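You operate a simulated robot arm through the tools that you are given. There is no shell and no other tool.

The job below is to be done with a simulated robot arm. You get a single attempt, and the scene is never put back.

## Task
Clamp the black roller sleeve in the pocket stand and fit the brass rod into its bore.
Fine: swing the plate over the sleeve and tighten the knob first. Set down upright: what you pick out.

The check looks at the end state, three seconds after you hand in, the way a careful person would. Anything else that was tipped, shoved, dropped, spilled or broken makes it a failure.

## Robot
A 6-joint arm with a four-finger gripper, fixed in place. Base frame: the origin is at the foot of the arm, x ahead of it, y to its left, z up; the work surface is at about z = 0.88. Lengths are in m, angles in degrees, forces in N, time in s.
With the tool pointing down near the work surface it reaches from about 0.46 to 0.92 m from the base axis. Its first joint turns from -166.0 to 166.0 degrees. Payload 3.43 kg.
The TCP is the grasp point between the finger pads, 0.03 m short of the fingertips. In the tool frame z runs along the fingers and y along their closing line. The gripper opens to 0.12 m. The gripper's body begins 0.085 m behind the TCP.
Orientation is that of the tool frame in the base frame, as a unit quaternion [x, y, z, w]. With the fingers straight down and closing along the base's y, the tool's x points along the base's -x, its y along +y and its z along -z.

## Interface
- The arm moves only by the tool move_arm. Its argument "steps" is a list of rows, each an object (a shift or turn left out is 0, a gripper value left out holds the last) with "xyz": the shift along the tool's x, y, z in m, a list of three; "rot": the turn, a rotation vector about the tool's x, y, z in degrees, a list of three; "claw": the opening, from 0 (shut) to 1 (fully open). In form: [{"xyz": [tx, ty, tz], "rot": [rx, ry, rz], "claw": claw}, ...]. A call has 1 to 20 rows; each row shifts and turns the commanded pose from where the row before left it, along the tool's axes as they then stand. A row lasts 0.2 s, in which the tool goes at most 0.05 m and 8.6 degrees; a call with a longer step from one row to the next is refused whole, and so is a gripper value outside its range. Where a pose cannot be reached the arm comes as near as it can. A force on the tool above 60 N (or 10 N above the force at the start of the call, whichever is more), or a blocked arm, ends the call early, and 0.2 s more pass. Each finger halts on what it meets, pressing with about 27 N; the grip force reading is that of the motor and also rises with nothing between the fingers. The clock runs only during rows and for 0.2 s after the last one: add rows that do not move to give the fingers time. The reply holds the time, the measured pose of the TCP, the force on the tool along the base axes, the opening and the grip force, in the units named above and with some noise, with the torque about the TCP (base axes, N m) and any sound that the robot's microphone picked up.
- Cameras (640 x 400 px; columns grow to the right, rows downward): "scene" is fixed at [0.2212, -0.5003, 1.6264]; the picture's right is [0.84, -0.54, 0.00], its down [-0.24, -0.37, -0.90] and it looks along [0.48, 0.76, -0.44] (base axes); focal length 333 px, centre (320, 200). "wrist" rides on the gripper at [0.071, -0.017, -0.121] in the tool frame; the picture's right is [0.23, 0.97, 0.00], its down [-0.81, 0.19, -0.55] and it looks along [-0.54, 0.13, 0.83] (tool axes); focal length 275 px, centre (320, 200). There is no depth. A picture from a camera that has moved, and an enlarged one, comes with that camera's place and axes in the base frame and with its lens.
- get_image(camera): a new picture of that camera. No time passes.
- move_column(by): slides the trunk up (or, below 0, down) by that many m; the arm rides with it, the base frame stays. It gives what a move gives, with no picture.
- enlarge(camera, box): a new picture of the part [left, top, right, bottom] of that camera's present view, enlarged. No time passes.
- sign_off(): hands the job in; it is judged then, once.

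Places have to be worked out from the pictures, the camera data and where the tool is seen. Open the gripper and draw the arm clear of the work before you hand the job in, unless the task says otherwise.

The tools are called after "Emit:" as name(argument=value, ...) on one line, values as JSON. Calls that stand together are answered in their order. move_arm: Moves the arm, as the interface text tells. Its arguments: {"type":"object","properties":{"steps":{"type":"array","items":{"type":"object","properties":{"xyz":{"type":"array","items":{"type":"number"}},"rot":{"type":"array","items":{"type":"number"}},"claw":{"type":"number"}}}}},"required":["steps"]} The other tools are called the same way: move_column (by) slides the trunk up or down; get_image (camera) takes a picture; enlarge (camera, box) takes an enlarged picture of a part of a camera's view; sign_off () hands the job in.

At the start:

```text
time_s: 0.0
ee_pos: [0.5212, 0.1643, 1.3342]
orientation: [0.0, 1.0, 0.0, 0.0]
contact_force: [-0.1, 0.1, -0.6]
ft_torque: [0.01, 0.0, 0.05]
width: 0.12
finger_force: 0.0
trunk travel left (down, up): [-0.2, 0.34]
```

scene: 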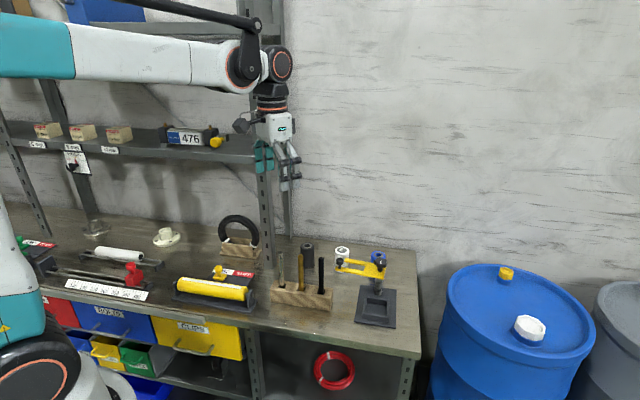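
wrist: 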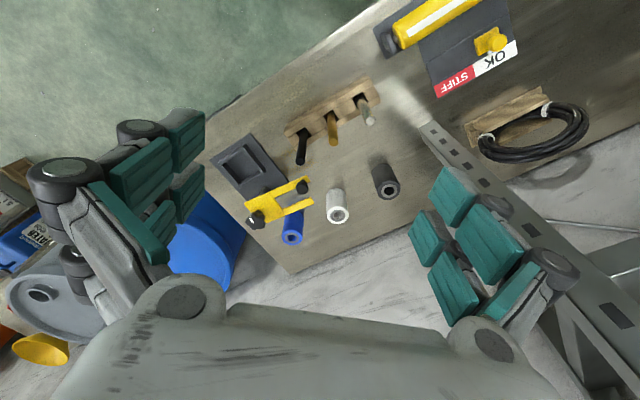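

I start by looking closer at the work area from both cameras.

Emit:
enlarge(camera="scene", box=[200, 200, 430, 344])

Emit:
enlarge(camera="wrist", box=[190, 60, 430, 260])

```text
2.78 times, centred on (315, 272) of scene
camera zoom: at [0.2212, -0.5003, 1.6264], right [0.84, -0.54, 0.0], down [-0.24, -0.37, -0.9], along [0.48, 0.76, -0.44], focal length 925 px, centre (334, 0)
```

zoom: 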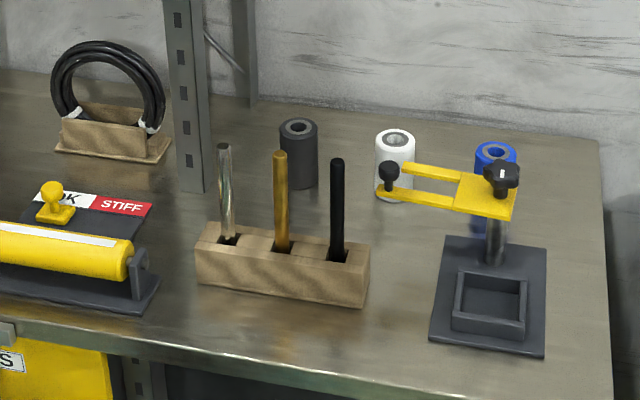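

```text
2.00 times, centred on (310, 160) of wrist
camera zoom: at [0.45, 0.1475, 1.4539], right [-0.23, 0.97, 0.0], down [0.81, 0.19, 0.55], along [0.54, 0.13, -0.83], focal length 551 px, centre (340, 280)
```

zoom: 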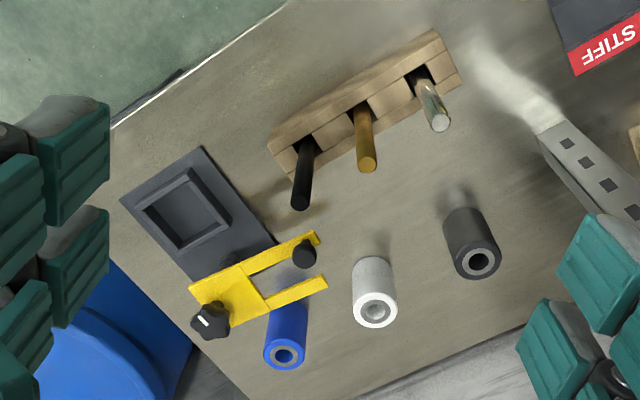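

The work area is a bench turned about 45° to the base. I judge the black sleeve to be at about (0.71, 0.36), the pocket at (0.763, 0.045), the post at (0.816, 0.10) and the brass rod at (0.604, 0.217). I turn the tool 45° so its closing line runs along the bench, and come nearer to look.

Emit:
move_arm(steps=[{"rot": [0, 0, -7.5]}, {"rot": [0, 0, -7.5]}, {"rot": [0, 0, -7.5]}, {"rot": [0, 0, -7.5]}, {"rot": [0, 0, -7.5]}, {"rot": [0, 0, -7.5]}, {"xyz": [-0.03, 0, 0.03]}, {"xyz": [-0.03, 0, 0.03]}, {"xyz": [-0.03, 0, 0.03]}, {"xyz": [-0.03, 0, 0.03]}, {"xyz": [-0.03, 0, 0.03]}])

```text
time_s: 2.4
ee_pos: [0.6255, 0.271, 1.181]
orientation: [-0.383, 0.924, 0.0, 0.0]
contact_force: [0.0, 0.1, 0.1]
ft_torque: [0.03, 0.03, 0.0]
width: 0.1195
finger_force: 0.1
trunk travel left (down, up): [-0.2, 0.34]
```

The tool reached (0.6255, 0.271, 1.181) with the yaw set. I take pictures from here.

Emit:
get_image(camera="wrist")

Emit:
get_image(camera="scene")

```text
taken
camera wrist: at [0.5881, 0.2073, 1.3006], right [-0.85, 0.52, 0.0], down [0.44, 0.71, 0.55], along [0.29, 0.47, -0.83], focal length 275 px, centre (320, 200)
```

wrist: 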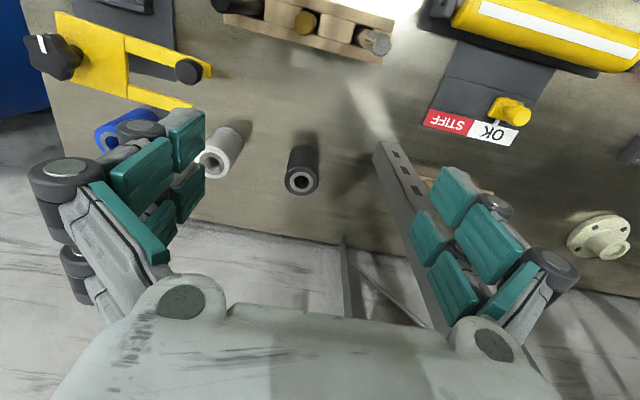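

```text
taken
```

scene: 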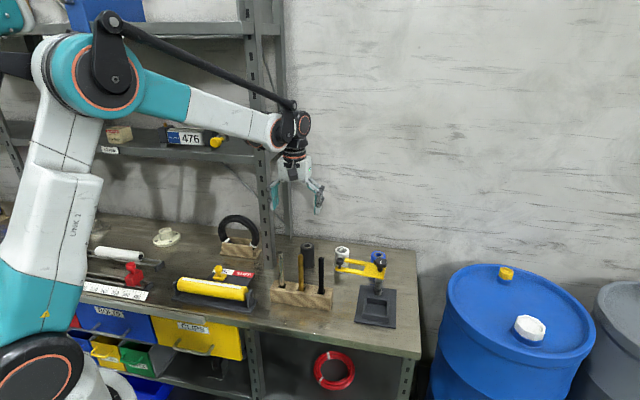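

The sleeve shows at around (302,170) in the wrist view. I enlarge it, to find the bore, the top ring and the base.

Emit:
enlarge(camera="wrist", box=[190, 100, 390, 225])

Emit:
enlarge(camera="wrist", box=[20, 0, 420, 170])

Emit:
enlarge(camera="scene", box=[260, 230, 340, 320])

Emit:
enlarge(camera="scene", box=[325, 235, 405, 335])

```text
3.20 times, centred on (290, 162) of wrist
camera zoom: at [0.5881, 0.2073, 1.3006], right [-0.85, 0.52, 0.0], down [0.44, 0.71, 0.55], along [0.29, 0.47, -0.83], focal length 881 px, centre (416, 320)
```

zoom: 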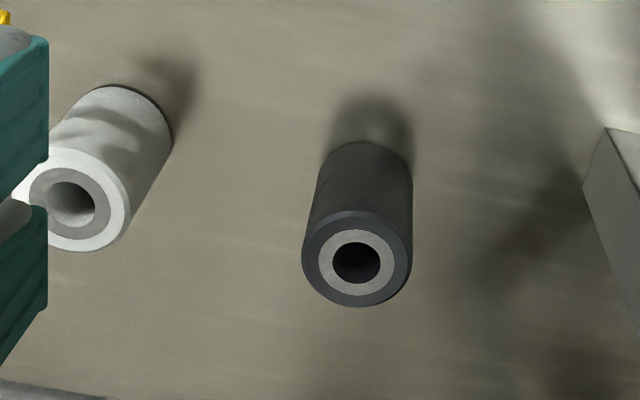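

```text
1.60 times, centred on (220, 85) of wrist
camera zoom: at [0.5881, 0.2073, 1.3006], right [-0.85, 0.52, 0.0], down [0.44, 0.71, 0.55], along [0.29, 0.47, -0.83], focal length 440 px, centre (480, 384)
```

zoom: 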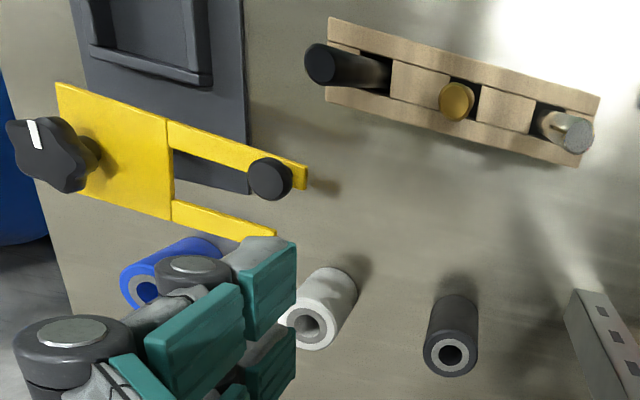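

```text
4.44 times, centred on (300, 275) of scene
camera zoom: at [0.2212, -0.5003, 1.6264], right [0.84, -0.54, 0.0], down [-0.24, -0.37, -0.9], along [0.48, 0.76, -0.44], focal length 1479 px, centre (409, -133)
```

zoom: 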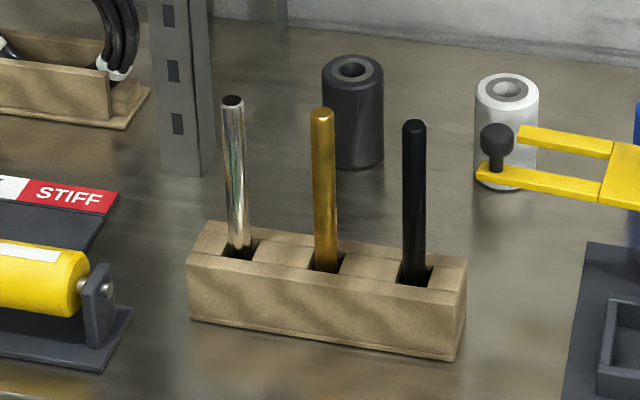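

```text
4.00 times, centred on (365, 285) of scene
camera zoom: at [0.2212, -0.5003, 1.6264], right [0.84, -0.54, 0.0], down [-0.24, -0.37, -0.9], along [0.48, 0.76, -0.44], focal length 1331 px, centre (140, -140)
```

zoom: 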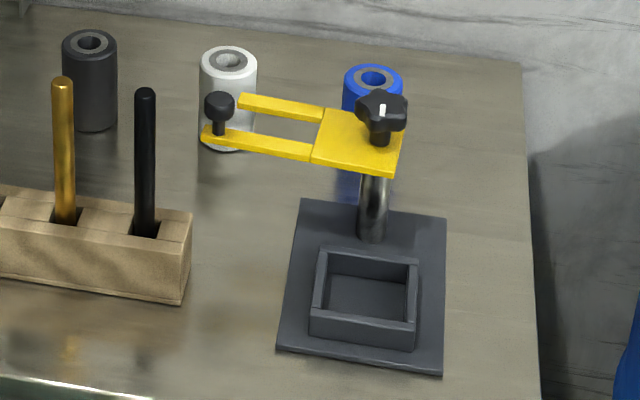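

The black sleeve stands at about (0.713, 0.361), is about 0.05 m across, and its top is at z≈0.957. I move over it to z≈1.05, which keeps the tips clear, and check the centring.

Emit:
move_arm(steps=[{"xyz": [-0.0251, 0.0004, 0.02]}, {"xyz": [-0.0251, 0.0004, 0.02]}, {"xyz": [-0.0251, 0.0004, 0.02]}, {"xyz": [-0.0251, 0.0004, 0.02]}, {"xyz": [-0.0251, 0.0004, 0.02]}, {"xyz": [0, 0, 0.02]}, {"xyz": [0, 0, 0.01]}, {}])

Emit:
get_image(camera="wrist")

Emit:
get_image(camera="scene")

```text
time_s: 4.2
ee_pos: [0.7157, 0.363, 1.0515]
orientation: [-0.383, 0.924, 0.0, 0.001]
contact_force: [0.2, 0.5, -0.4]
ft_torque: [0.02, -0.01, 0.01]
width: 0.1197
finger_force: 0.1
trunk travel left (down, up): [-0.2, 0.34]
```

```text
taken
camera wrist: at [0.6769, 0.2995, 1.172], right [-0.85, 0.53, 0.0], down [0.44, 0.71, 0.55], along [0.29, 0.47, -0.83], focal length 275 px, centre (320, 200)
```

wrist: 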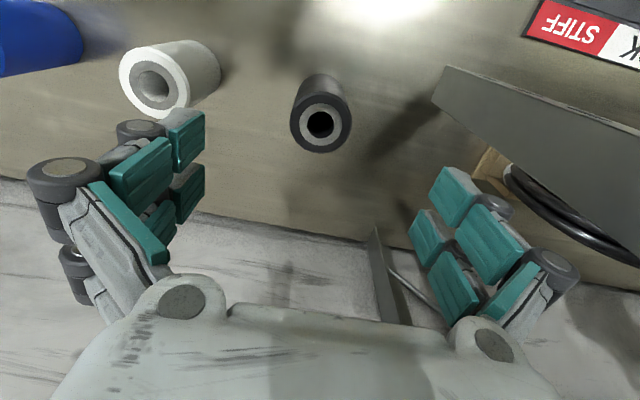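

```text
taken
```

scene: 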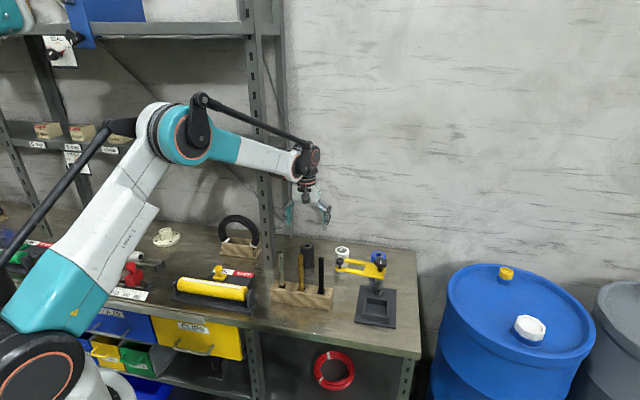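

The sleeve's top centre works out at (0.714, 0.360), about 3 mm nearer than the TCP. I correct that, go down to z≈0.943 and close.

Emit:
move_arm(steps=[{"xyz": [0.003, -0.0008, 0.02]}, {"xyz": [0, 0, 0.022]}, {"xyz": [0, 0, 0.022]}, {"xyz": [0, 0, 0.022]}, {"xyz": [0, 0, 0.022]}, {}, {}])

Emit:
get_image(camera="wrist")

```text
time_s: 5.8
ee_pos: [0.7158, 0.3601, 0.9447]
orientation: [-0.382, 0.924, 0.001, -0.001]
contact_force: [-0.5, -0.5, -0.8]
ft_torque: [0.04, -0.04, 0.01]
width: 0.1198
finger_force: 0.1
trunk travel left (down, up): [-0.2, 0.34]
```

```text
taken
camera wrist: at [0.6764, 0.2959, 1.0651], right [-0.85, 0.53, 0.0], down [0.44, 0.71, 0.55], along [0.29, 0.47, -0.83], focal length 275 px, centre (320, 200)
```

wrist: 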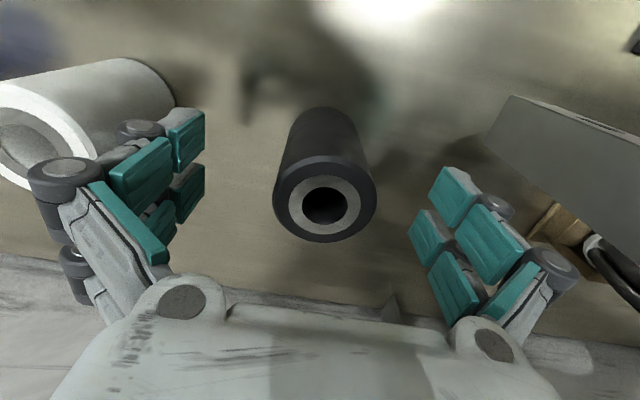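

The sleeve sits centred between the pads, and its axis is about 3 mm toward the tool's +x. I nudge over and close on it.

Emit:
move_arm(steps=[{"xyz": [0.003, 0.0, 0.0015]}, {"claw": 0.45}, {"claw": 0.3}, {"claw": 0.3}, {"claw": 0.3}, {"claw": 0.3}])

Emit:
get_image(camera="wrist")

```text
time_s: 7.2
ee_pos: [0.7123, 0.3572, 0.9451]
orientation: [-0.383, 0.924, 0.0, 0.0]
contact_force: [-0.5, 0.7, 2.2]
ft_torque: [-0.07, 0.03, 0.03]
width: 0.0483
finger_force: 27.0
trunk travel left (down, up): [-0.2, 0.34]
```

```text
taken
camera wrist: at [0.6739, 0.2939, 1.0643], right [-0.85, 0.53, 0.0], down [0.44, 0.71, 0.55], along [0.29, 0.47, -0.83], focal length 275 px, centre (320, 200)
```

wrist: 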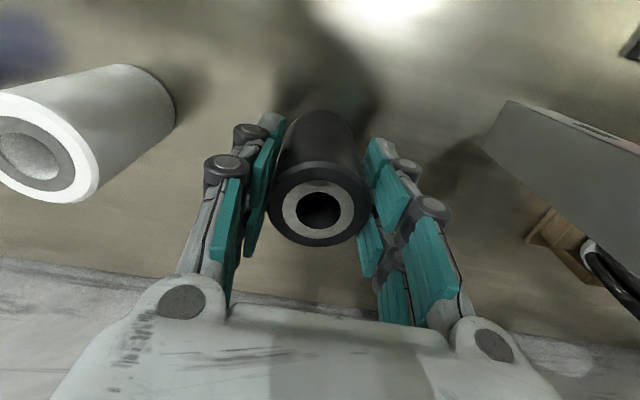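

The sleeve is gripped at a width of 0.048 with 27 N. I lift straight up to z≈1.2, above the rods and the knob.

Emit:
move_arm(steps=[{"xyz": [0, 0, -0.01]}, {"xyz": [0, 0, -0.025]}, {"xyz": [0, 0, -0.04]}, {"xyz": [0, 0, -0.045]}, {"xyz": [0, 0, -0.045]}, {"xyz": [0, 0, -0.045]}, {"xyz": [0, 0, -0.04]}, {}])

Emit:
get_image(camera="wrist")

```text
time_s: 9.0
ee_pos: [0.7118, 0.357, 1.1945]
orientation: [-0.382, 0.924, 0.0, 0.0]
contact_force: [-0.2, -0.3, -2.3]
ft_torque: [-0.01, 0.01, -0.02]
width: 0.0484
finger_force: 26.7
trunk travel left (down, up): [-0.2, 0.34]
```

```text
taken
camera wrist: at [0.6727, 0.2934, 1.3138], right [-0.85, 0.53, 0.0], down [0.44, 0.71, 0.55], along [0.29, 0.47, -0.83], focal length 275 px, centre (320, 200)
```

wrist: 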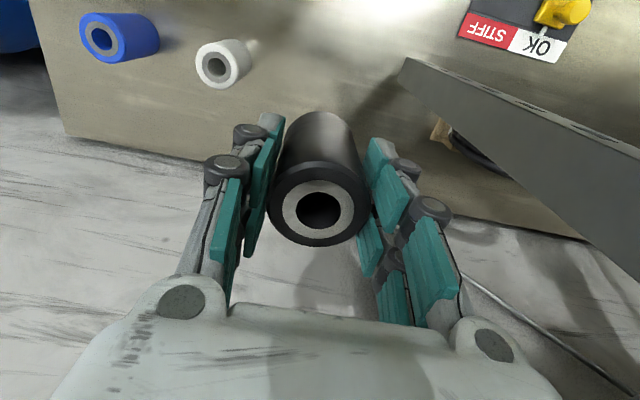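

Now I carry the sleeve along the bench, at height, to above the pocket at about (0.76, 0.042).

Emit:
move_arm(steps=[{"xyz": [0.015, -0.02, 0]}, {"xyz": [0.0236, -0.032, 0]}, {"xyz": [0.0236, -0.032, 0]}, {"xyz": [0.0236, -0.032, 0]}, {"xyz": [0.0236, -0.032, 0]}, {"xyz": [0.0236, -0.032, 0]}, {"xyz": [0.0236, -0.032, 0]}, {"xyz": [0.0236, -0.032, 0]}, {"xyz": [0.0084, -0.0128, 0]}, {}])

Emit:
get_image(camera="wrist")

Emit:
enlarge(camera="scene", box=[300, 180, 420, 330])

```text
time_s: 11.2
ee_pos: [0.7609, 0.0424, 1.1937]
orientation: [-0.383, 0.924, 0.001, 0.0]
contact_force: [0.2, 0.7, -0.9]
ft_torque: [0.01, 0.03, 0.01]
width: 0.0482
finger_force: 27.4
trunk travel left (down, up): [-0.2, 0.34]
```

```text
taken
camera wrist: at [0.7208, -0.0212, 1.3133], right [-0.85, 0.52, 0.0], down [0.44, 0.71, 0.55], along [0.29, 0.47, -0.83], focal length 275 px, centre (320, 200)
```

wrist: 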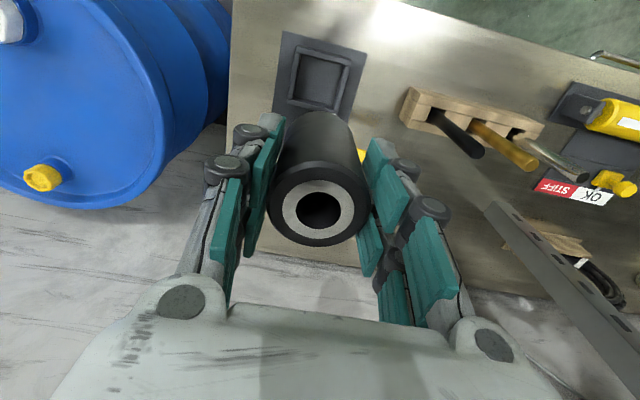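

```text
2.67 times, centred on (360, 255) of scene
camera zoom: at [0.2212, -0.5003, 1.6264], right [0.84, -0.54, 0.0], down [-0.24, -0.37, -0.9], along [0.48, 0.76, -0.44], focal length 888 px, centre (213, 53)
```

zoom: 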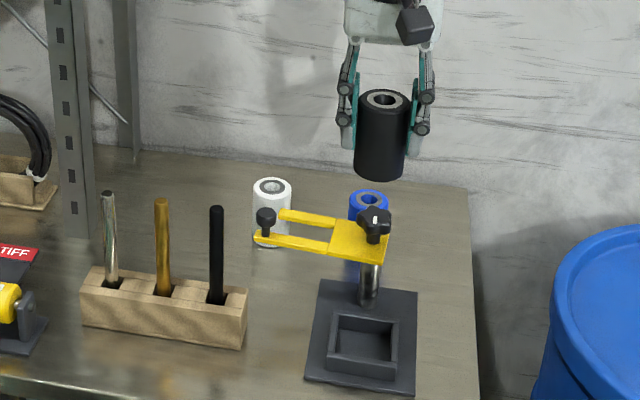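

The pocket shows above the held sleeve in the wrist view. I enlarge it to find its centre precisely.

Emit:
enlarge(camera="wrist", box=[260, 20, 400, 130])

```text
3.64 times, centred on (330, 75) of wrist
camera zoom: at [0.7208, -0.0212, 1.3133], right [-0.85, 0.52, 0.0], down [0.44, 0.71, 0.55], along [0.29, 0.47, -0.83], focal length 1001 px, centre (284, 654)
```

zoom: 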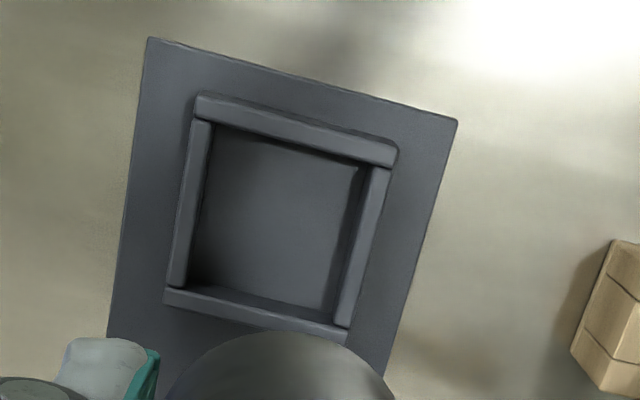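

The pocket's centre is at about (0.760, 0.040) and its inside is about 0.062 wide. I shift the sleeve about 4 mm toward it and go down to z≈1.01, then check.

Emit:
move_arm(steps=[{"xyz": [0.004, -0.002, 0.02]}, {"xyz": [0, 0, 0.04]}, {"xyz": [0, 0, 0.04]}, {"xyz": [0, 0, 0.04]}, {"xyz": [0, 0, 0.04]}, {}])

Emit:
get_image(camera="wrist")

Emit:
enlarge(camera="scene", box=[325, 220, 415, 330])

```text
time_s: 12.6
ee_pos: [0.7604, 0.0398, 1.0129]
orientation: [-0.382, 0.924, 0.0, 0.0]
contact_force: [-0.2, 0.7, -1.9]
ft_torque: [0.02, -0.04, -0.01]
width: 0.0483
finger_force: 26.6
trunk travel left (down, up): [-0.2, 0.34]
```

```text
taken
camera wrist: at [0.7204, -0.0249, 1.1333], right [-0.85, 0.53, 0.0], down [0.44, 0.71, 0.55], along [0.29, 0.47, -0.83], focal length 275 px, centre (320, 200)
```

wrist: 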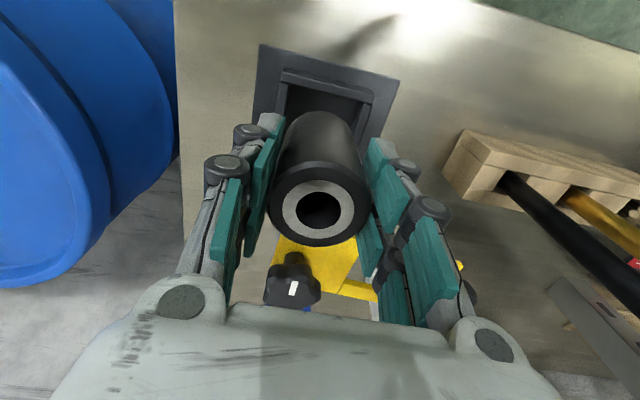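

```text
3.64 times, centred on (370, 275) of scene
camera zoom: at [0.2212, -0.5003, 1.6264], right [0.84, -0.54, 0.0], down [-0.24, -0.37, -0.9], along [0.48, 0.76, -0.44], focal length 1210 px, centre (138, -73)
```

zoom: 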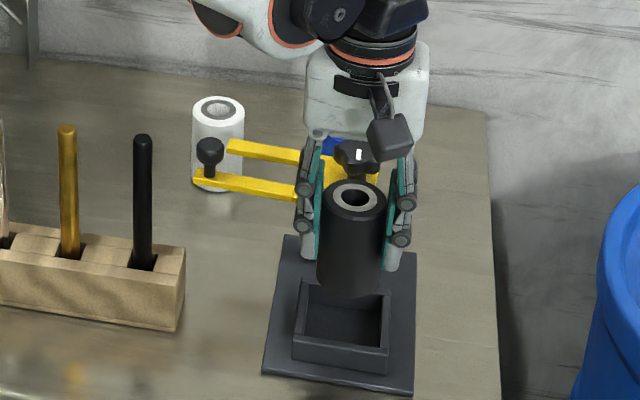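

I compare the sleeve bottom and the pocket rim more closely before going down.

Emit:
enlarge(camera="scene", box=[340, 255, 400, 325])

Emit:
enlarge(camera="wrist", box=[230, 30, 430, 260])

```text
5.71 times, centred on (370, 290) of scene
camera zoom: at [0.2212, -0.5003, 1.6264], right [0.84, -0.54, 0.0], down [-0.24, -0.37, -0.9], along [0.48, 0.76, -0.44], focal length 1902 px, centre (34, -314)
```

zoom: 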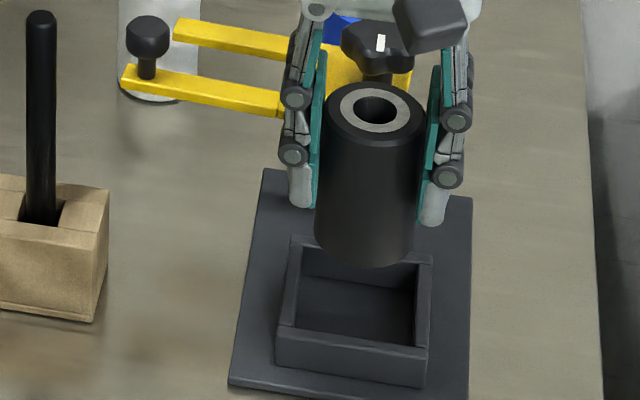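

```text
1.74 times, centred on (330, 145) of wrist
camera zoom: at [0.7204, -0.0249, 1.1333], right [-0.85, 0.53, 0.0], down [0.44, 0.71, 0.55], along [0.29, 0.47, -0.83], focal length 479 px, centre (303, 296)
```

zoom: 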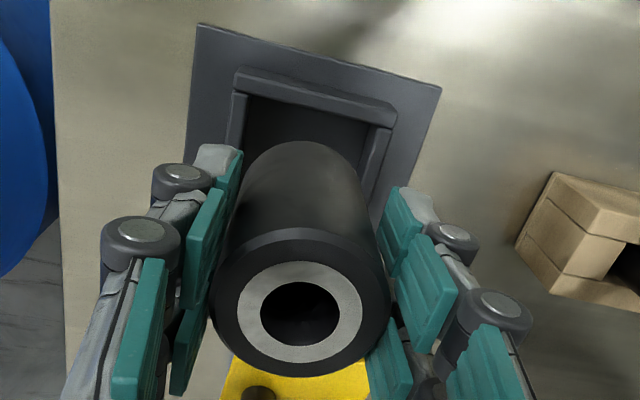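

The views agree to within about 3 mm, and the clearance is about 6 mm. I lower the sleeve, first to just above the floor and then in small steps.

Emit:
move_arm(steps=[{"xyz": [-0.001, 0, 0.02]}, {"xyz": [0, 0, 0.02]}, {"xyz": [0, 0, 0.014]}, {"xyz": [0, 0, 0.002]}, {"xyz": [0, 0, 0.002]}, {}])

Emit:
get_image(camera="wrist")

Emit:
enlarge(camera="scene", box=[340, 255, 400, 325])

```text
time_s: 14.0
ee_pos: [0.7594, 0.0391, 0.9571]
orientation: [-0.383, 0.924, 0.0, 0.001]
contact_force: [0.0, -0.1, -1.6]
ft_torque: [-0.05, -0.01, 0.02]
width: 0.0483
finger_force: 27.2
trunk travel left (down, up): [-0.2, 0.34]
```

```text
taken
camera wrist: at [0.7206, -0.0249, 1.0765], right [-0.85, 0.53, 0.0], down [0.44, 0.71, 0.55], along [0.29, 0.47, -0.83], focal length 275 px, centre (320, 200)
```

wrist: 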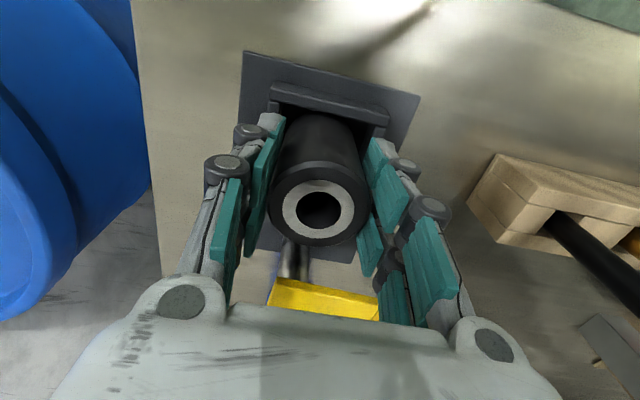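

```text
5.71 times, centred on (370, 290) of scene
camera zoom: at [0.2212, -0.5003, 1.6264], right [0.84, -0.54, 0.0], down [-0.24, -0.37, -0.9], along [0.48, 0.76, -0.44], focal length 1902 px, centre (34, -314)
```

zoom: 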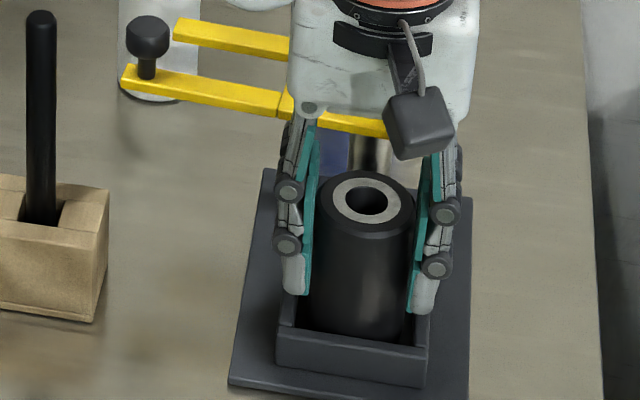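

The sleeve is going down inside the walls without touching. I keep going in 1 mm steps until the floor is felt.

Emit:
move_arm(steps=[{"xyz": [0, 0, 0.001]}, {"xyz": [0, 0, 0.001]}, {"xyz": [0, 0, 0.001]}, {"xyz": [0, 0, 0.001]}])

```text
time_s: 15.0
ee_pos: [0.7605, 0.0377, 0.9524]
orientation: [-0.382, 0.924, 0.0, 0.0]
contact_force: [0.6, 0.9, -1.4]
ft_torque: [0.0, 0.0, -0.03]
width: 0.0483
finger_force: 27.2
trunk travel left (down, up): [-0.2, 0.34]
```

No floor contact yet at 0.9524, so I continue in 1 mm steps.

Emit:
move_arm(steps=[{"xyz": [0, 0, 0.001]}, {"xyz": [0, 0, 0.001]}, {"xyz": [0, 0, 0.001]}])

```text
time_s: 15.8
ee_pos: [0.76, 0.0373, 0.9506]
orientation: [-0.383, 0.924, 0.0, 0.001]
contact_force: [3.7, 0.1, 18.8]
ft_torque: [-0.16, 0.01, 0.02]
width: 0.0482
finger_force: 27.3
trunk travel left (down, up): [-0.2, 0.34]
```

The floor is reached (18.8 N). I ease off 1 mm, open the fingers moderately, then rise.

Emit:
move_arm(steps=[{"xyz": [0, 0, -0.001]}, {"claw": 0.5}, {"claw": 0.65}, {"claw": 0.65}, {}])

Emit:
get_image(camera="wrist")

Emit:
enlarge(camera="scene", box=[340, 255, 400, 325])

```text
time_s: 17.0
ee_pos: [0.7592, 0.0366, 0.9503]
orientation: [-0.382, 0.924, 0.0, -0.001]
contact_force: [0.6, 0.3, -0.4]
ft_torque: [-0.01, 0.01, -0.01]
width: 0.0782
finger_force: 0.1
trunk travel left (down, up): [-0.2, 0.34]
```

```text
taken
camera wrist: at [0.7203, -0.0251, 1.0699], right [-0.85, 0.53, 0.0], down [0.44, 0.71, 0.55], along [0.29, 0.47, -0.83], focal length 275 px, centre (320, 200)
```

wrist: 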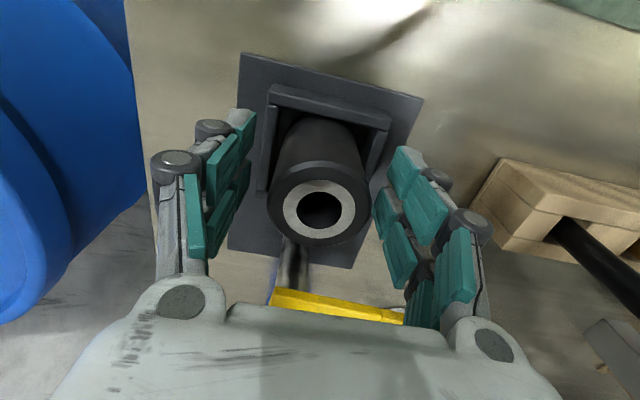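

```text
5.71 times, centred on (370, 290) of scene
camera zoom: at [0.2212, -0.5003, 1.6264], right [0.84, -0.54, 0.0], down [-0.24, -0.37, -0.9], along [0.48, 0.76, -0.44], focal length 1902 px, centre (34, -314)
```

zoom: 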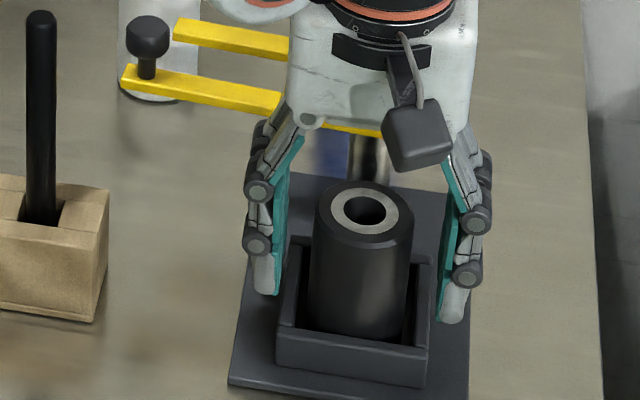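

The sleeve stands upright in the pocket. I rise clear to view the plate, the peg and the knob.

Emit:
move_arm(steps=[{"xyz": [0, 0, -0.02]}, {"xyz": [0, 0, -0.045]}, {"xyz": [0, 0, -0.045]}, {"xyz": [0, 0, -0.045]}, {"xyz": [0.02, 0.01, -0.035]}, {"xyz": [0.02, 0.02, -0.02]}, {}])

Emit:
get_image(camera="wrist")

Emit:
enlarge(camera="scene", box=[325, 235, 405, 335])

```text
time_s: 18.6
ee_pos: [0.7096, 0.0343, 1.1607]
orientation: [-0.383, 0.924, 0.0, 0.0]
contact_force: [0.3, 0.5, 0.7]
ft_torque: [-0.03, 0.02, -0.02]
width: 0.0782
finger_force: 0.1
trunk travel left (down, up): [-0.2, 0.34]
```

```text
taken
camera wrist: at [0.6703, -0.0288, 1.281], right [-0.85, 0.53, 0.0], down [0.44, 0.71, 0.55], along [0.29, 0.47, -0.83], focal length 275 px, centre (320, 200)
```

wrist: 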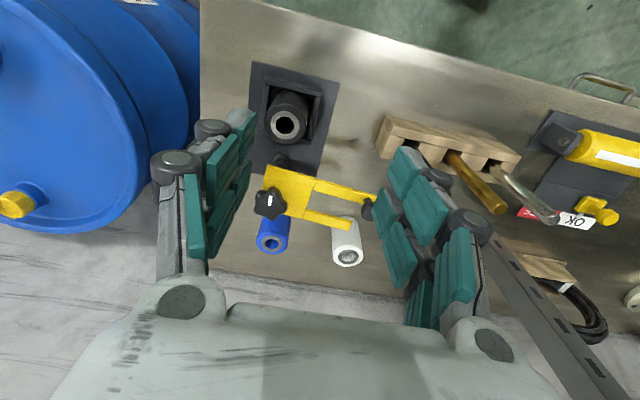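

```text
4.00 times, centred on (365, 285) of scene
camera zoom: at [0.2212, -0.5003, 1.6264], right [0.84, -0.54, 0.0], down [-0.24, -0.37, -0.9], along [0.48, 0.76, -0.44], focal length 1331 px, centre (140, -140)
```

zoom: 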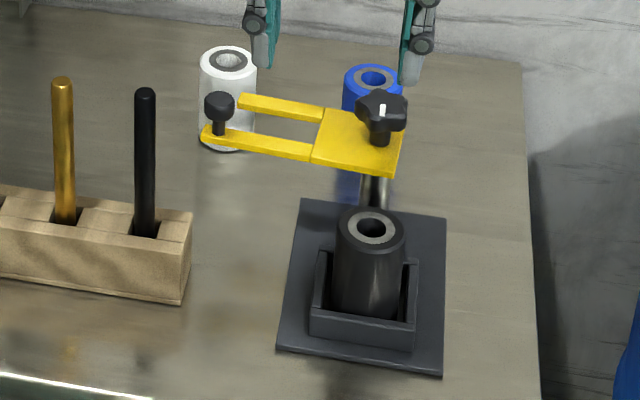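

I enlarge the wrist view around the clamp to measure the post, the peg and the plate height.

Emit:
enlarge(camera="wrist", box=[230, 60, 410, 280])

Emit:
enlarge(camera="scene", box=[340, 240, 400, 290])

```text
1.82 times, centred on (320, 170) of wrist
camera zoom: at [0.6703, -0.0288, 1.281], right [-0.85, 0.53, 0.0], down [0.44, 0.71, 0.55], along [0.29, 0.47, -0.83], focal length 500 px, centre (320, 254)
```

zoom: 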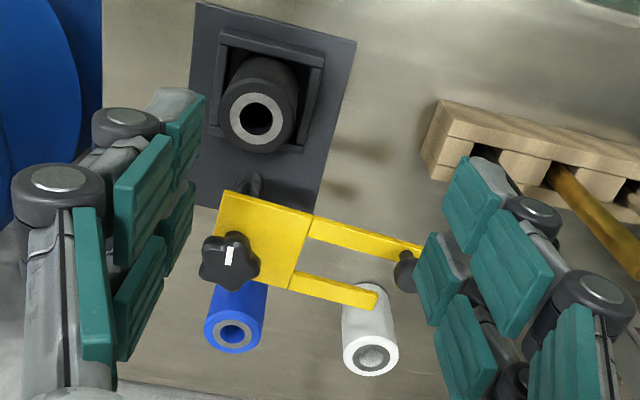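

```text
8.00 times, centred on (370, 265) of scene
camera zoom: at [0.2212, -0.5003, 1.6264], right [0.84, -0.54, 0.0], down [-0.24, -0.37, -0.9], along [0.48, 0.76, -0.44], focal length 2663 px, centre (-80, -320)
```

zoom: 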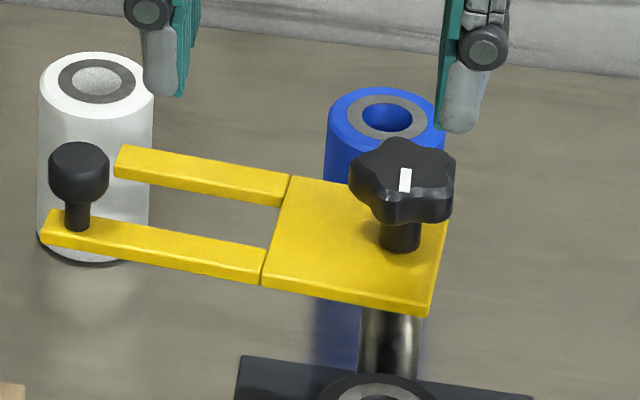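

The clamp knob is at about (0.8175, 0.096) with its top at z≈1.008. The peg sits on the front prong at about (0.72, 0.175), 0.125 m from the post, and the plate is about 8 mm above the sleeve's top. I turn the tool so its fingers close along the peg's arc, and go above the peg.

Emit:
move_arm(steps=[{"rot": [0, 0, 7.5]}, {"rot": [0, 0, 7.5]}, {"rot": [0, 0, 7.5]}, {"rot": [0, 0, 7.5]}, {"rot": [0, 0, 7.5]}, {"rot": [0, 0, 7.5]}, {"rot": [0, 0, 7.5]}, {"rot": [0, 0, 7.5]}, {"rot": [0, 0, 7.5]}, {"rot": [0, 0, 7.5]}, {"rot": [0, 0, 7.5]}, {"rot": [0, 0, 7.5], "claw": 0.55}, {"xyz": [0.0229, 0.0268, 0.008]}, {"xyz": [0.0229, 0.0268, 0.008]}, {"xyz": [0.0229, 0.0268, 0.008]}, {"xyz": [0.0229, 0.0268, 0.008]}, {}])

Emit:
get_image(camera="wrist")

Emit:
get_image(camera="scene")

```text
time_s: 22.2
ee_pos: [0.7194, 0.1709, 1.1275]
orientation: [0.383, 0.924, 0.0, 0.0]
contact_force: [0.0, 0.0, -1.1]
ft_torque: [-0.03, 0.0, 0.02]
width: 0.0659
finger_force: 0.1
trunk travel left (down, up): [-0.2, 0.34]
```

```text
taken
camera wrist: at [0.6576, 0.2086, 1.2472], right [0.53, 0.85, 0.0], down [0.71, -0.44, 0.55], along [0.47, -0.29, -0.83], focal length 275 px, centre (320, 200)
```

wrist: 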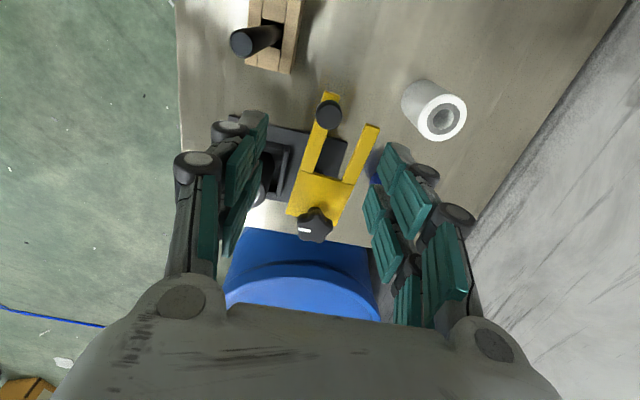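

```text
taken
```

scene: 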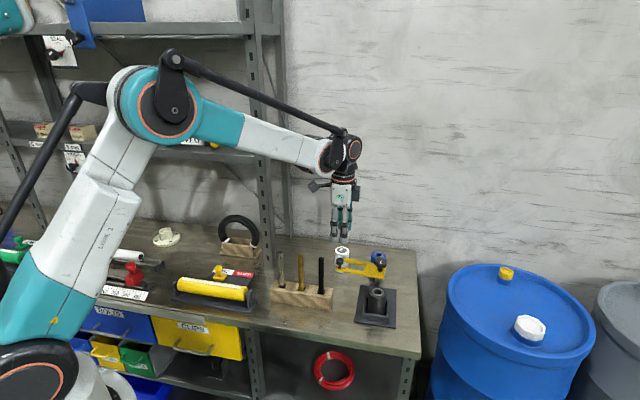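

Emit:
enlarge(camera="wrist", box=[240, 70, 400, 250])

```text
2.22 times, centred on (320, 160) of wrist
camera zoom: at [0.6576, 0.2086, 1.2472], right [0.53, 0.85, 0.0], down [0.71, -0.44, 0.55], along [0.47, -0.29, -0.83], focal length 612 px, centre (320, 289)
```

zoom: 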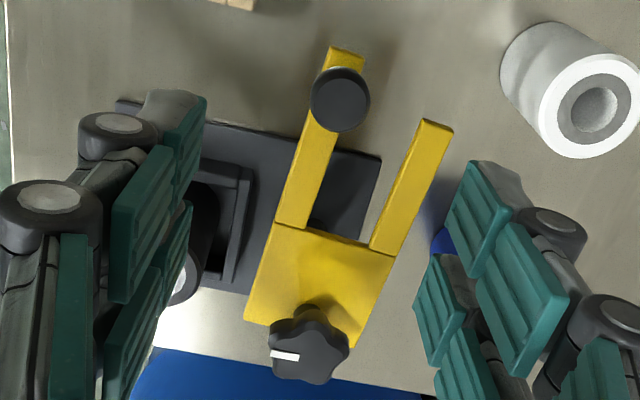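

The peg cap works out at about (0.721, 0.178) and the knob axis near (0.819, 0.098). I centre on the peg and go down to z≈1.05 for another check.

Emit:
move_arm(steps=[{"xyz": [0.0035, 0.006, 0.02]}, {"xyz": [0, 0, 0.02]}, {"xyz": [0, 0, 0.02]}, {"xyz": [0, 0, 0.017]}, {}])

Emit:
get_image(camera="wrist")

Emit:
enlarge(camera="scene", box=[310, 220, 410, 320])

```text
time_s: 23.4
ee_pos: [0.7239, 0.177, 1.0516]
orientation: [0.383, 0.924, -0.001, 0.0]
contact_force: [-0.4, 0.1, 0.0]
ft_torque: [0.01, 0.01, -0.01]
width: 0.066
finger_force: 0.1
trunk travel left (down, up): [-0.2, 0.34]
```

```text
taken
camera wrist: at [0.6604, 0.2154, 1.1707], right [0.53, 0.85, 0.0], down [0.71, -0.44, 0.55], along [0.47, -0.29, -0.83], focal length 275 px, centre (320, 200)
```

wrist: 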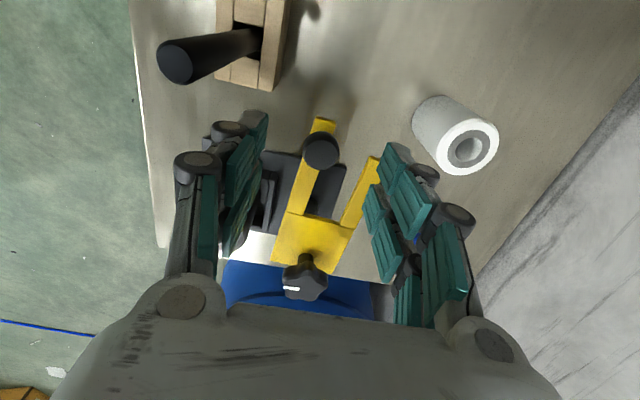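

```text
4.00 times, centred on (360, 270) of scene
camera zoom: at [0.2212, -0.5003, 1.6264], right [0.84, -0.54, 0.0], down [-0.24, -0.37, -0.9], along [0.48, 0.76, -0.44], focal length 1331 px, centre (160, -80)
```

zoom: 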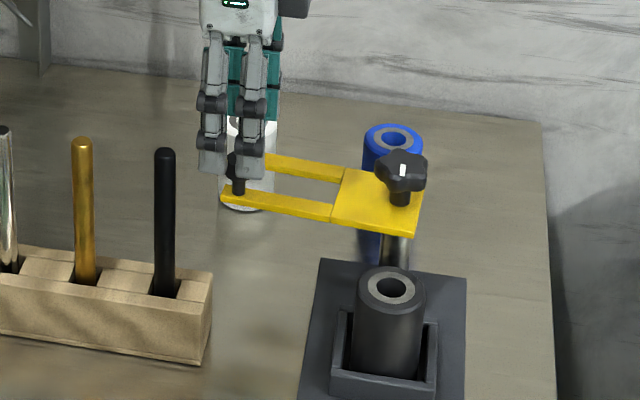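

The peg is right under the TCP, within about 1 mm, with its cap top at z≈1.002. I go down to z≈1.014 and see how far the tips are from the plate.

Emit:
move_arm(steps=[{"xyz": [0, 0, 0.015]}, {"xyz": [0, 0, 0.015]}, {"xyz": [0, 0, 0.008]}, {}])

Emit:
enlarge(camera="scene", box=[325, 230, 395, 290])

Emit:
get_image(camera="wrist")

```text
time_s: 24.4
ee_pos: [0.7231, 0.1787, 1.0126]
orientation: [0.383, 0.924, 0.0, 0.0]
contact_force: [0.6, 1.2, 0.5]
ft_torque: [-0.01, 0.02, 0.0]
width: 0.066
finger_force: 0.1
trunk travel left (down, up): [-0.2, 0.34]
```

```text
6.67 times, centred on (360, 260) of scene
camera zoom: at [0.2212, -0.5003, 1.6264], right [0.84, -0.54, 0.0], down [-0.24, -0.37, -0.9], along [0.48, 0.76, -0.44], focal length 2219 px, centre (53, -200)
```

zoom: 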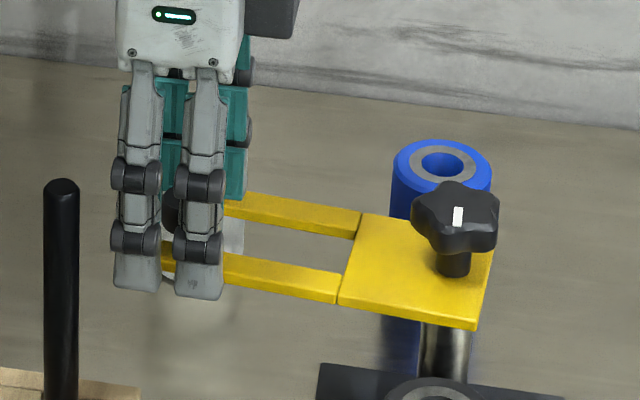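

```text
taken
camera wrist: at [0.6601, 0.2168, 1.1327], right [0.53, 0.85, 0.0], down [0.71, -0.44, 0.55], along [0.47, -0.29, -0.83], focal length 275 px, centre (320, 200)
```

wrist: 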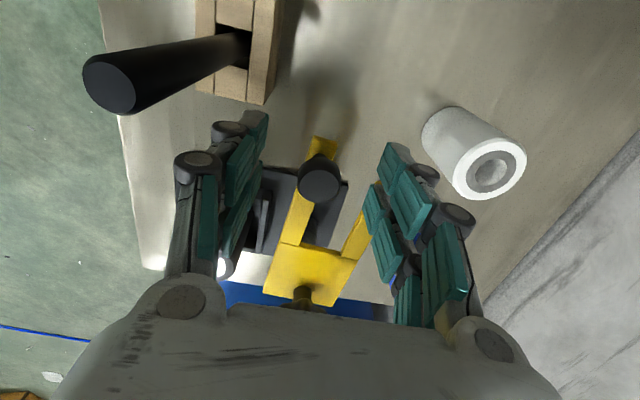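

The tips are just above the plate level, on either side of the peg cap. I half-close to about 0.03 m, so the fingers cage the cap (about 0.024 m) without squeezing it.

Emit:
move_arm(steps=[{"xyz": [0, 0, 0.0015], "claw": 0.4}, {"claw": 0.25}, {"claw": 0.25}, {}])

Emit:
get_image(camera="wrist")

Emit:
enlarge(camera="scene", box=[325, 230, 395, 290])

```text
time_s: 25.4
ee_pos: [0.7236, 0.1779, 1.0115]
orientation: [0.383, 0.924, 0.0, 0.0]
contact_force: [0.8, 0.1, 0.5]
ft_torque: [-0.02, 0.0, -0.01]
width: 0.0299
finger_force: 0.1
trunk travel left (down, up): [-0.2, 0.34]
```

```text
taken
camera wrist: at [0.6601, 0.2164, 1.1316], right [0.53, 0.85, 0.0], down [0.71, -0.44, 0.55], along [0.47, -0.29, -0.83], focal length 275 px, centre (320, 200)
```

wrist: 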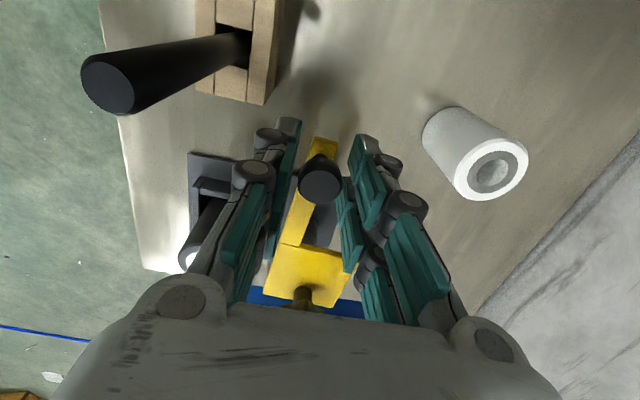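

```text
6.67 times, centred on (360, 260) of scene
camera zoom: at [0.2212, -0.5003, 1.6264], right [0.84, -0.54, 0.0], down [-0.24, -0.37, -0.9], along [0.48, 0.76, -0.44], focal length 2219 px, centre (53, -200)
```

zoom: 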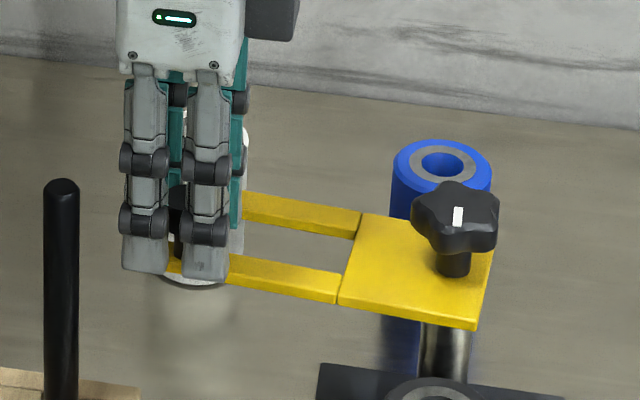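

The cap is caged. I put the post axis at about (0.820, 0.099), so the peg's arc has a radius of 0.125. I swing counter-clockwise in 7.5° steps with the tool turning along, a third of the way first.

Emit:
move_arm(steps=[{"xyz": [-0.00267, -0.01607, 0], "rot": [0, 0, -7.5]}, {"xyz": [-0.00267, -0.01607, 0], "rot": [0, 0, -7.5]}, {"xyz": [-0.00267, -0.01607, 0], "rot": [0, 0, -7.5]}, {"xyz": [-0.00267, -0.01607, 0], "rot": [0, 0, -7.5]}, {}])

Emit:
get_image(camera="wrist")

Emit:
enlarge(camera="scene", box=[310, 220, 410, 320])

```text
time_s: 26.6
ee_pos: [0.6952, 0.1211, 1.0131]
orientation: [0.13, 0.991, 0.0, 0.0]
contact_force: [-0.1, -0.5, -0.2]
ft_torque: [0.02, 0.02, 0.05]
width: 0.0298
finger_force: 0.1
trunk travel left (down, up): [-0.2, 0.34]
```

```text
taken
camera wrist: at [0.6215, 0.1214, 1.1331], right [0.03, 1.0, 0.0], down [0.83, -0.02, 0.55], along [0.55, -0.02, -0.83], focal length 275 px, centre (320, 200)
```

wrist: 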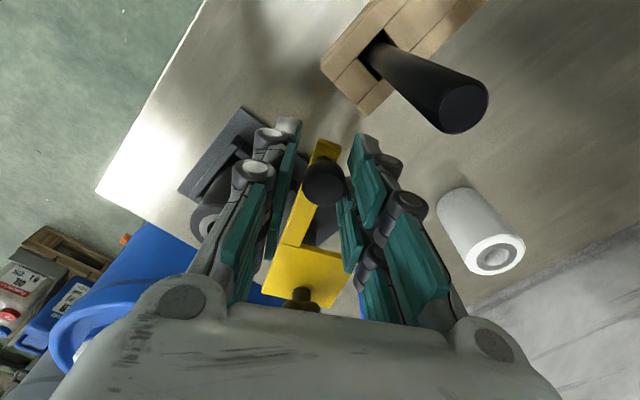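

```text
4.00 times, centred on (360, 270) of scene
camera zoom: at [0.2212, -0.5003, 1.6264], right [0.84, -0.54, 0.0], down [-0.24, -0.37, -0.9], along [0.48, 0.76, -0.44], focal length 1331 px, centre (160, -80)
```

zoom: 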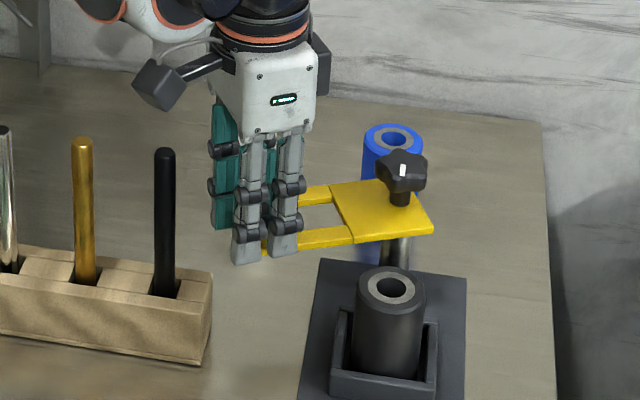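

The plate follows freely with almost no force. I continue the arc another 30° and check the gap over the sleeve.

Emit:
move_arm(steps=[{"xyz": [-0.00267, -0.01607, 0], "rot": [0, 0, -7.5]}, {"xyz": [-0.00267, -0.01607, 0], "rot": [0, 0, -7.5]}, {"xyz": [-0.00267, -0.01607, 0], "rot": [0, 0, -7.5]}, {}])

Emit:
get_image(camera="wrist")

Emit:
enlarge(camera="scene", box=[320, 230, 410, 310])

```text
time_s: 27.6
ee_pos: [0.6982, 0.0707, 1.0129]
orientation: [-0.066, 0.998, 0.001, 0.0]
contact_force: [-0.6, -0.6, -0.2]
ft_torque: [0.02, -0.04, 0.01]
width: 0.0299
finger_force: 0.2
trunk travel left (down, up): [-0.2, 0.34]
```

```text
taken
camera wrist: at [0.6291, 0.0442, 1.1326], right [-0.36, 0.93, 0.0], down [0.78, 0.3, 0.55], along [0.52, 0.2, -0.83], focal length 275 px, centre (320, 200)
```

wrist: 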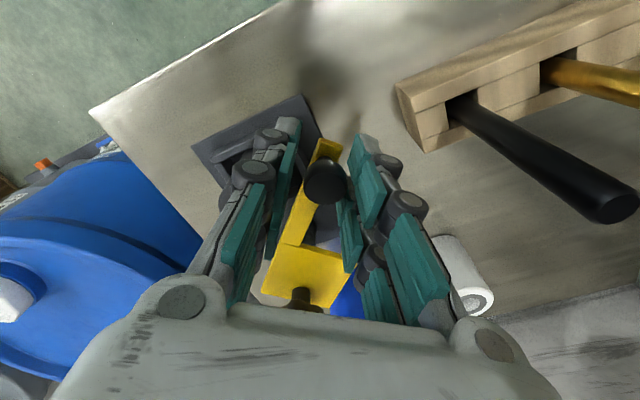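

```text
5.00 times, centred on (365, 270) of scene
camera zoom: at [0.2212, -0.5003, 1.6264], right [0.84, -0.54, 0.0], down [-0.24, -0.37, -0.9], along [0.48, 0.76, -0.44], focal length 1664 px, centre (95, -150)
```

zoom: 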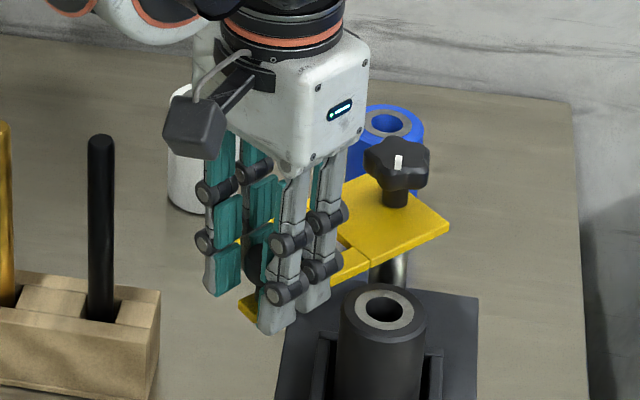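

The leading prong is about to pass over the sleeve. I go two steps and check the readings.

Emit:
move_arm(steps=[{"xyz": [-0.00267, -0.01607, 0], "rot": [0, 0, -7.5]}, {"xyz": [-0.00267, -0.01607, 0], "rot": [0, 0, -7.5]}, {}])

Emit:
enlarge(camera="scene", box=[320, 230, 410, 310])

```text
time_s: 28.4
ee_pos: [0.7085, 0.0408, 1.0129]
orientation: [-0.196, 0.981, 0.0, 0.0]
contact_force: [-0.4, -0.1, -0.3]
ft_torque: [-0.02, 0.02, -0.01]
width: 0.0299
finger_force: 0.1
trunk travel left (down, up): [-0.2, 0.34]
```

```text
5.00 times, centred on (365, 270) of scene
camera zoom: at [0.2212, -0.5003, 1.6264], right [0.84, -0.54, 0.0], down [-0.24, -0.37, -0.9], along [0.48, 0.76, -0.44], focal length 1664 px, centre (95, -150)
```

zoom: 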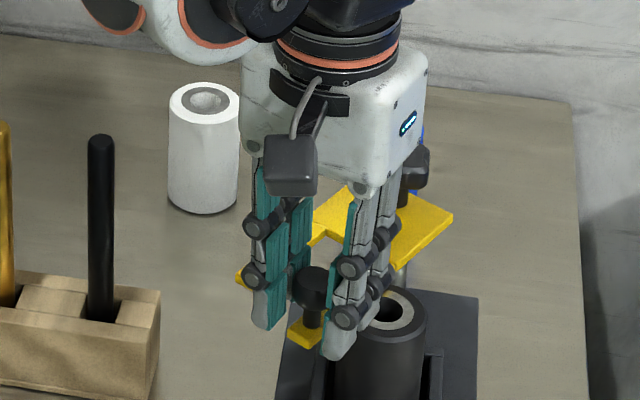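

Still free and with no force. I do three more steps, to 90° in total.

Emit:
move_arm(steps=[{"xyz": [-0.00267, -0.01607, 0], "rot": [0, 0, -7.5]}, {"xyz": [-0.00267, -0.01607, 0], "rot": [0, 0, -7.5]}, {"xyz": [-0.00267, -0.01607, 0], "rot": [0, 0, -7.5]}, {}])

Emit:
get_image(camera="wrist")

Emit:
enlarge(camera="scene", box=[330, 240, 410, 330])

```text
time_s: 29.4
ee_pos: [0.7408, 0.0029, 1.0125]
orientation: [-0.383, 0.924, -0.001, 0.001]
contact_force: [0.1, 1.0, 0.4]
ft_torque: [0.04, 0.0, -0.01]
width: 0.0299
finger_force: 0.1
trunk travel left (down, up): [-0.2, 0.34]
```

```text
taken
camera wrist: at [0.7017, -0.0606, 1.1316], right [-0.85, 0.52, 0.0], down [0.44, 0.71, 0.55], along [0.29, 0.47, -0.83], focal length 275 px, centre (320, 200)
```

wrist: 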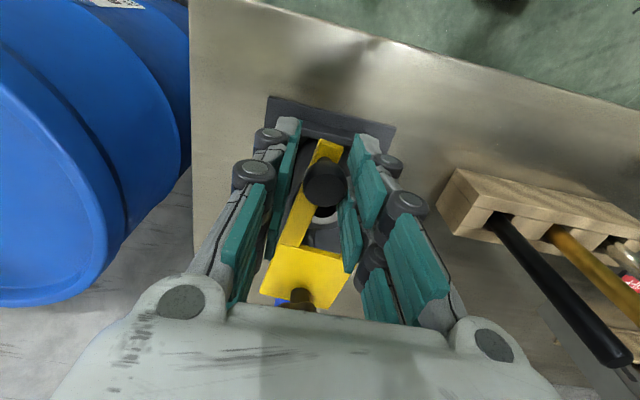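

```text
4.44 times, centred on (370, 285) of scene
camera zoom: at [0.2212, -0.5003, 1.6264], right [0.84, -0.54, 0.0], down [-0.24, -0.37, -0.9], along [0.48, 0.76, -0.44], focal length 1479 px, centre (98, -178)
```

zoom: 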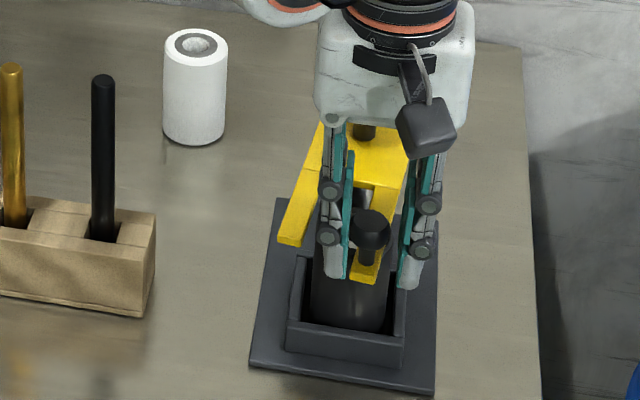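

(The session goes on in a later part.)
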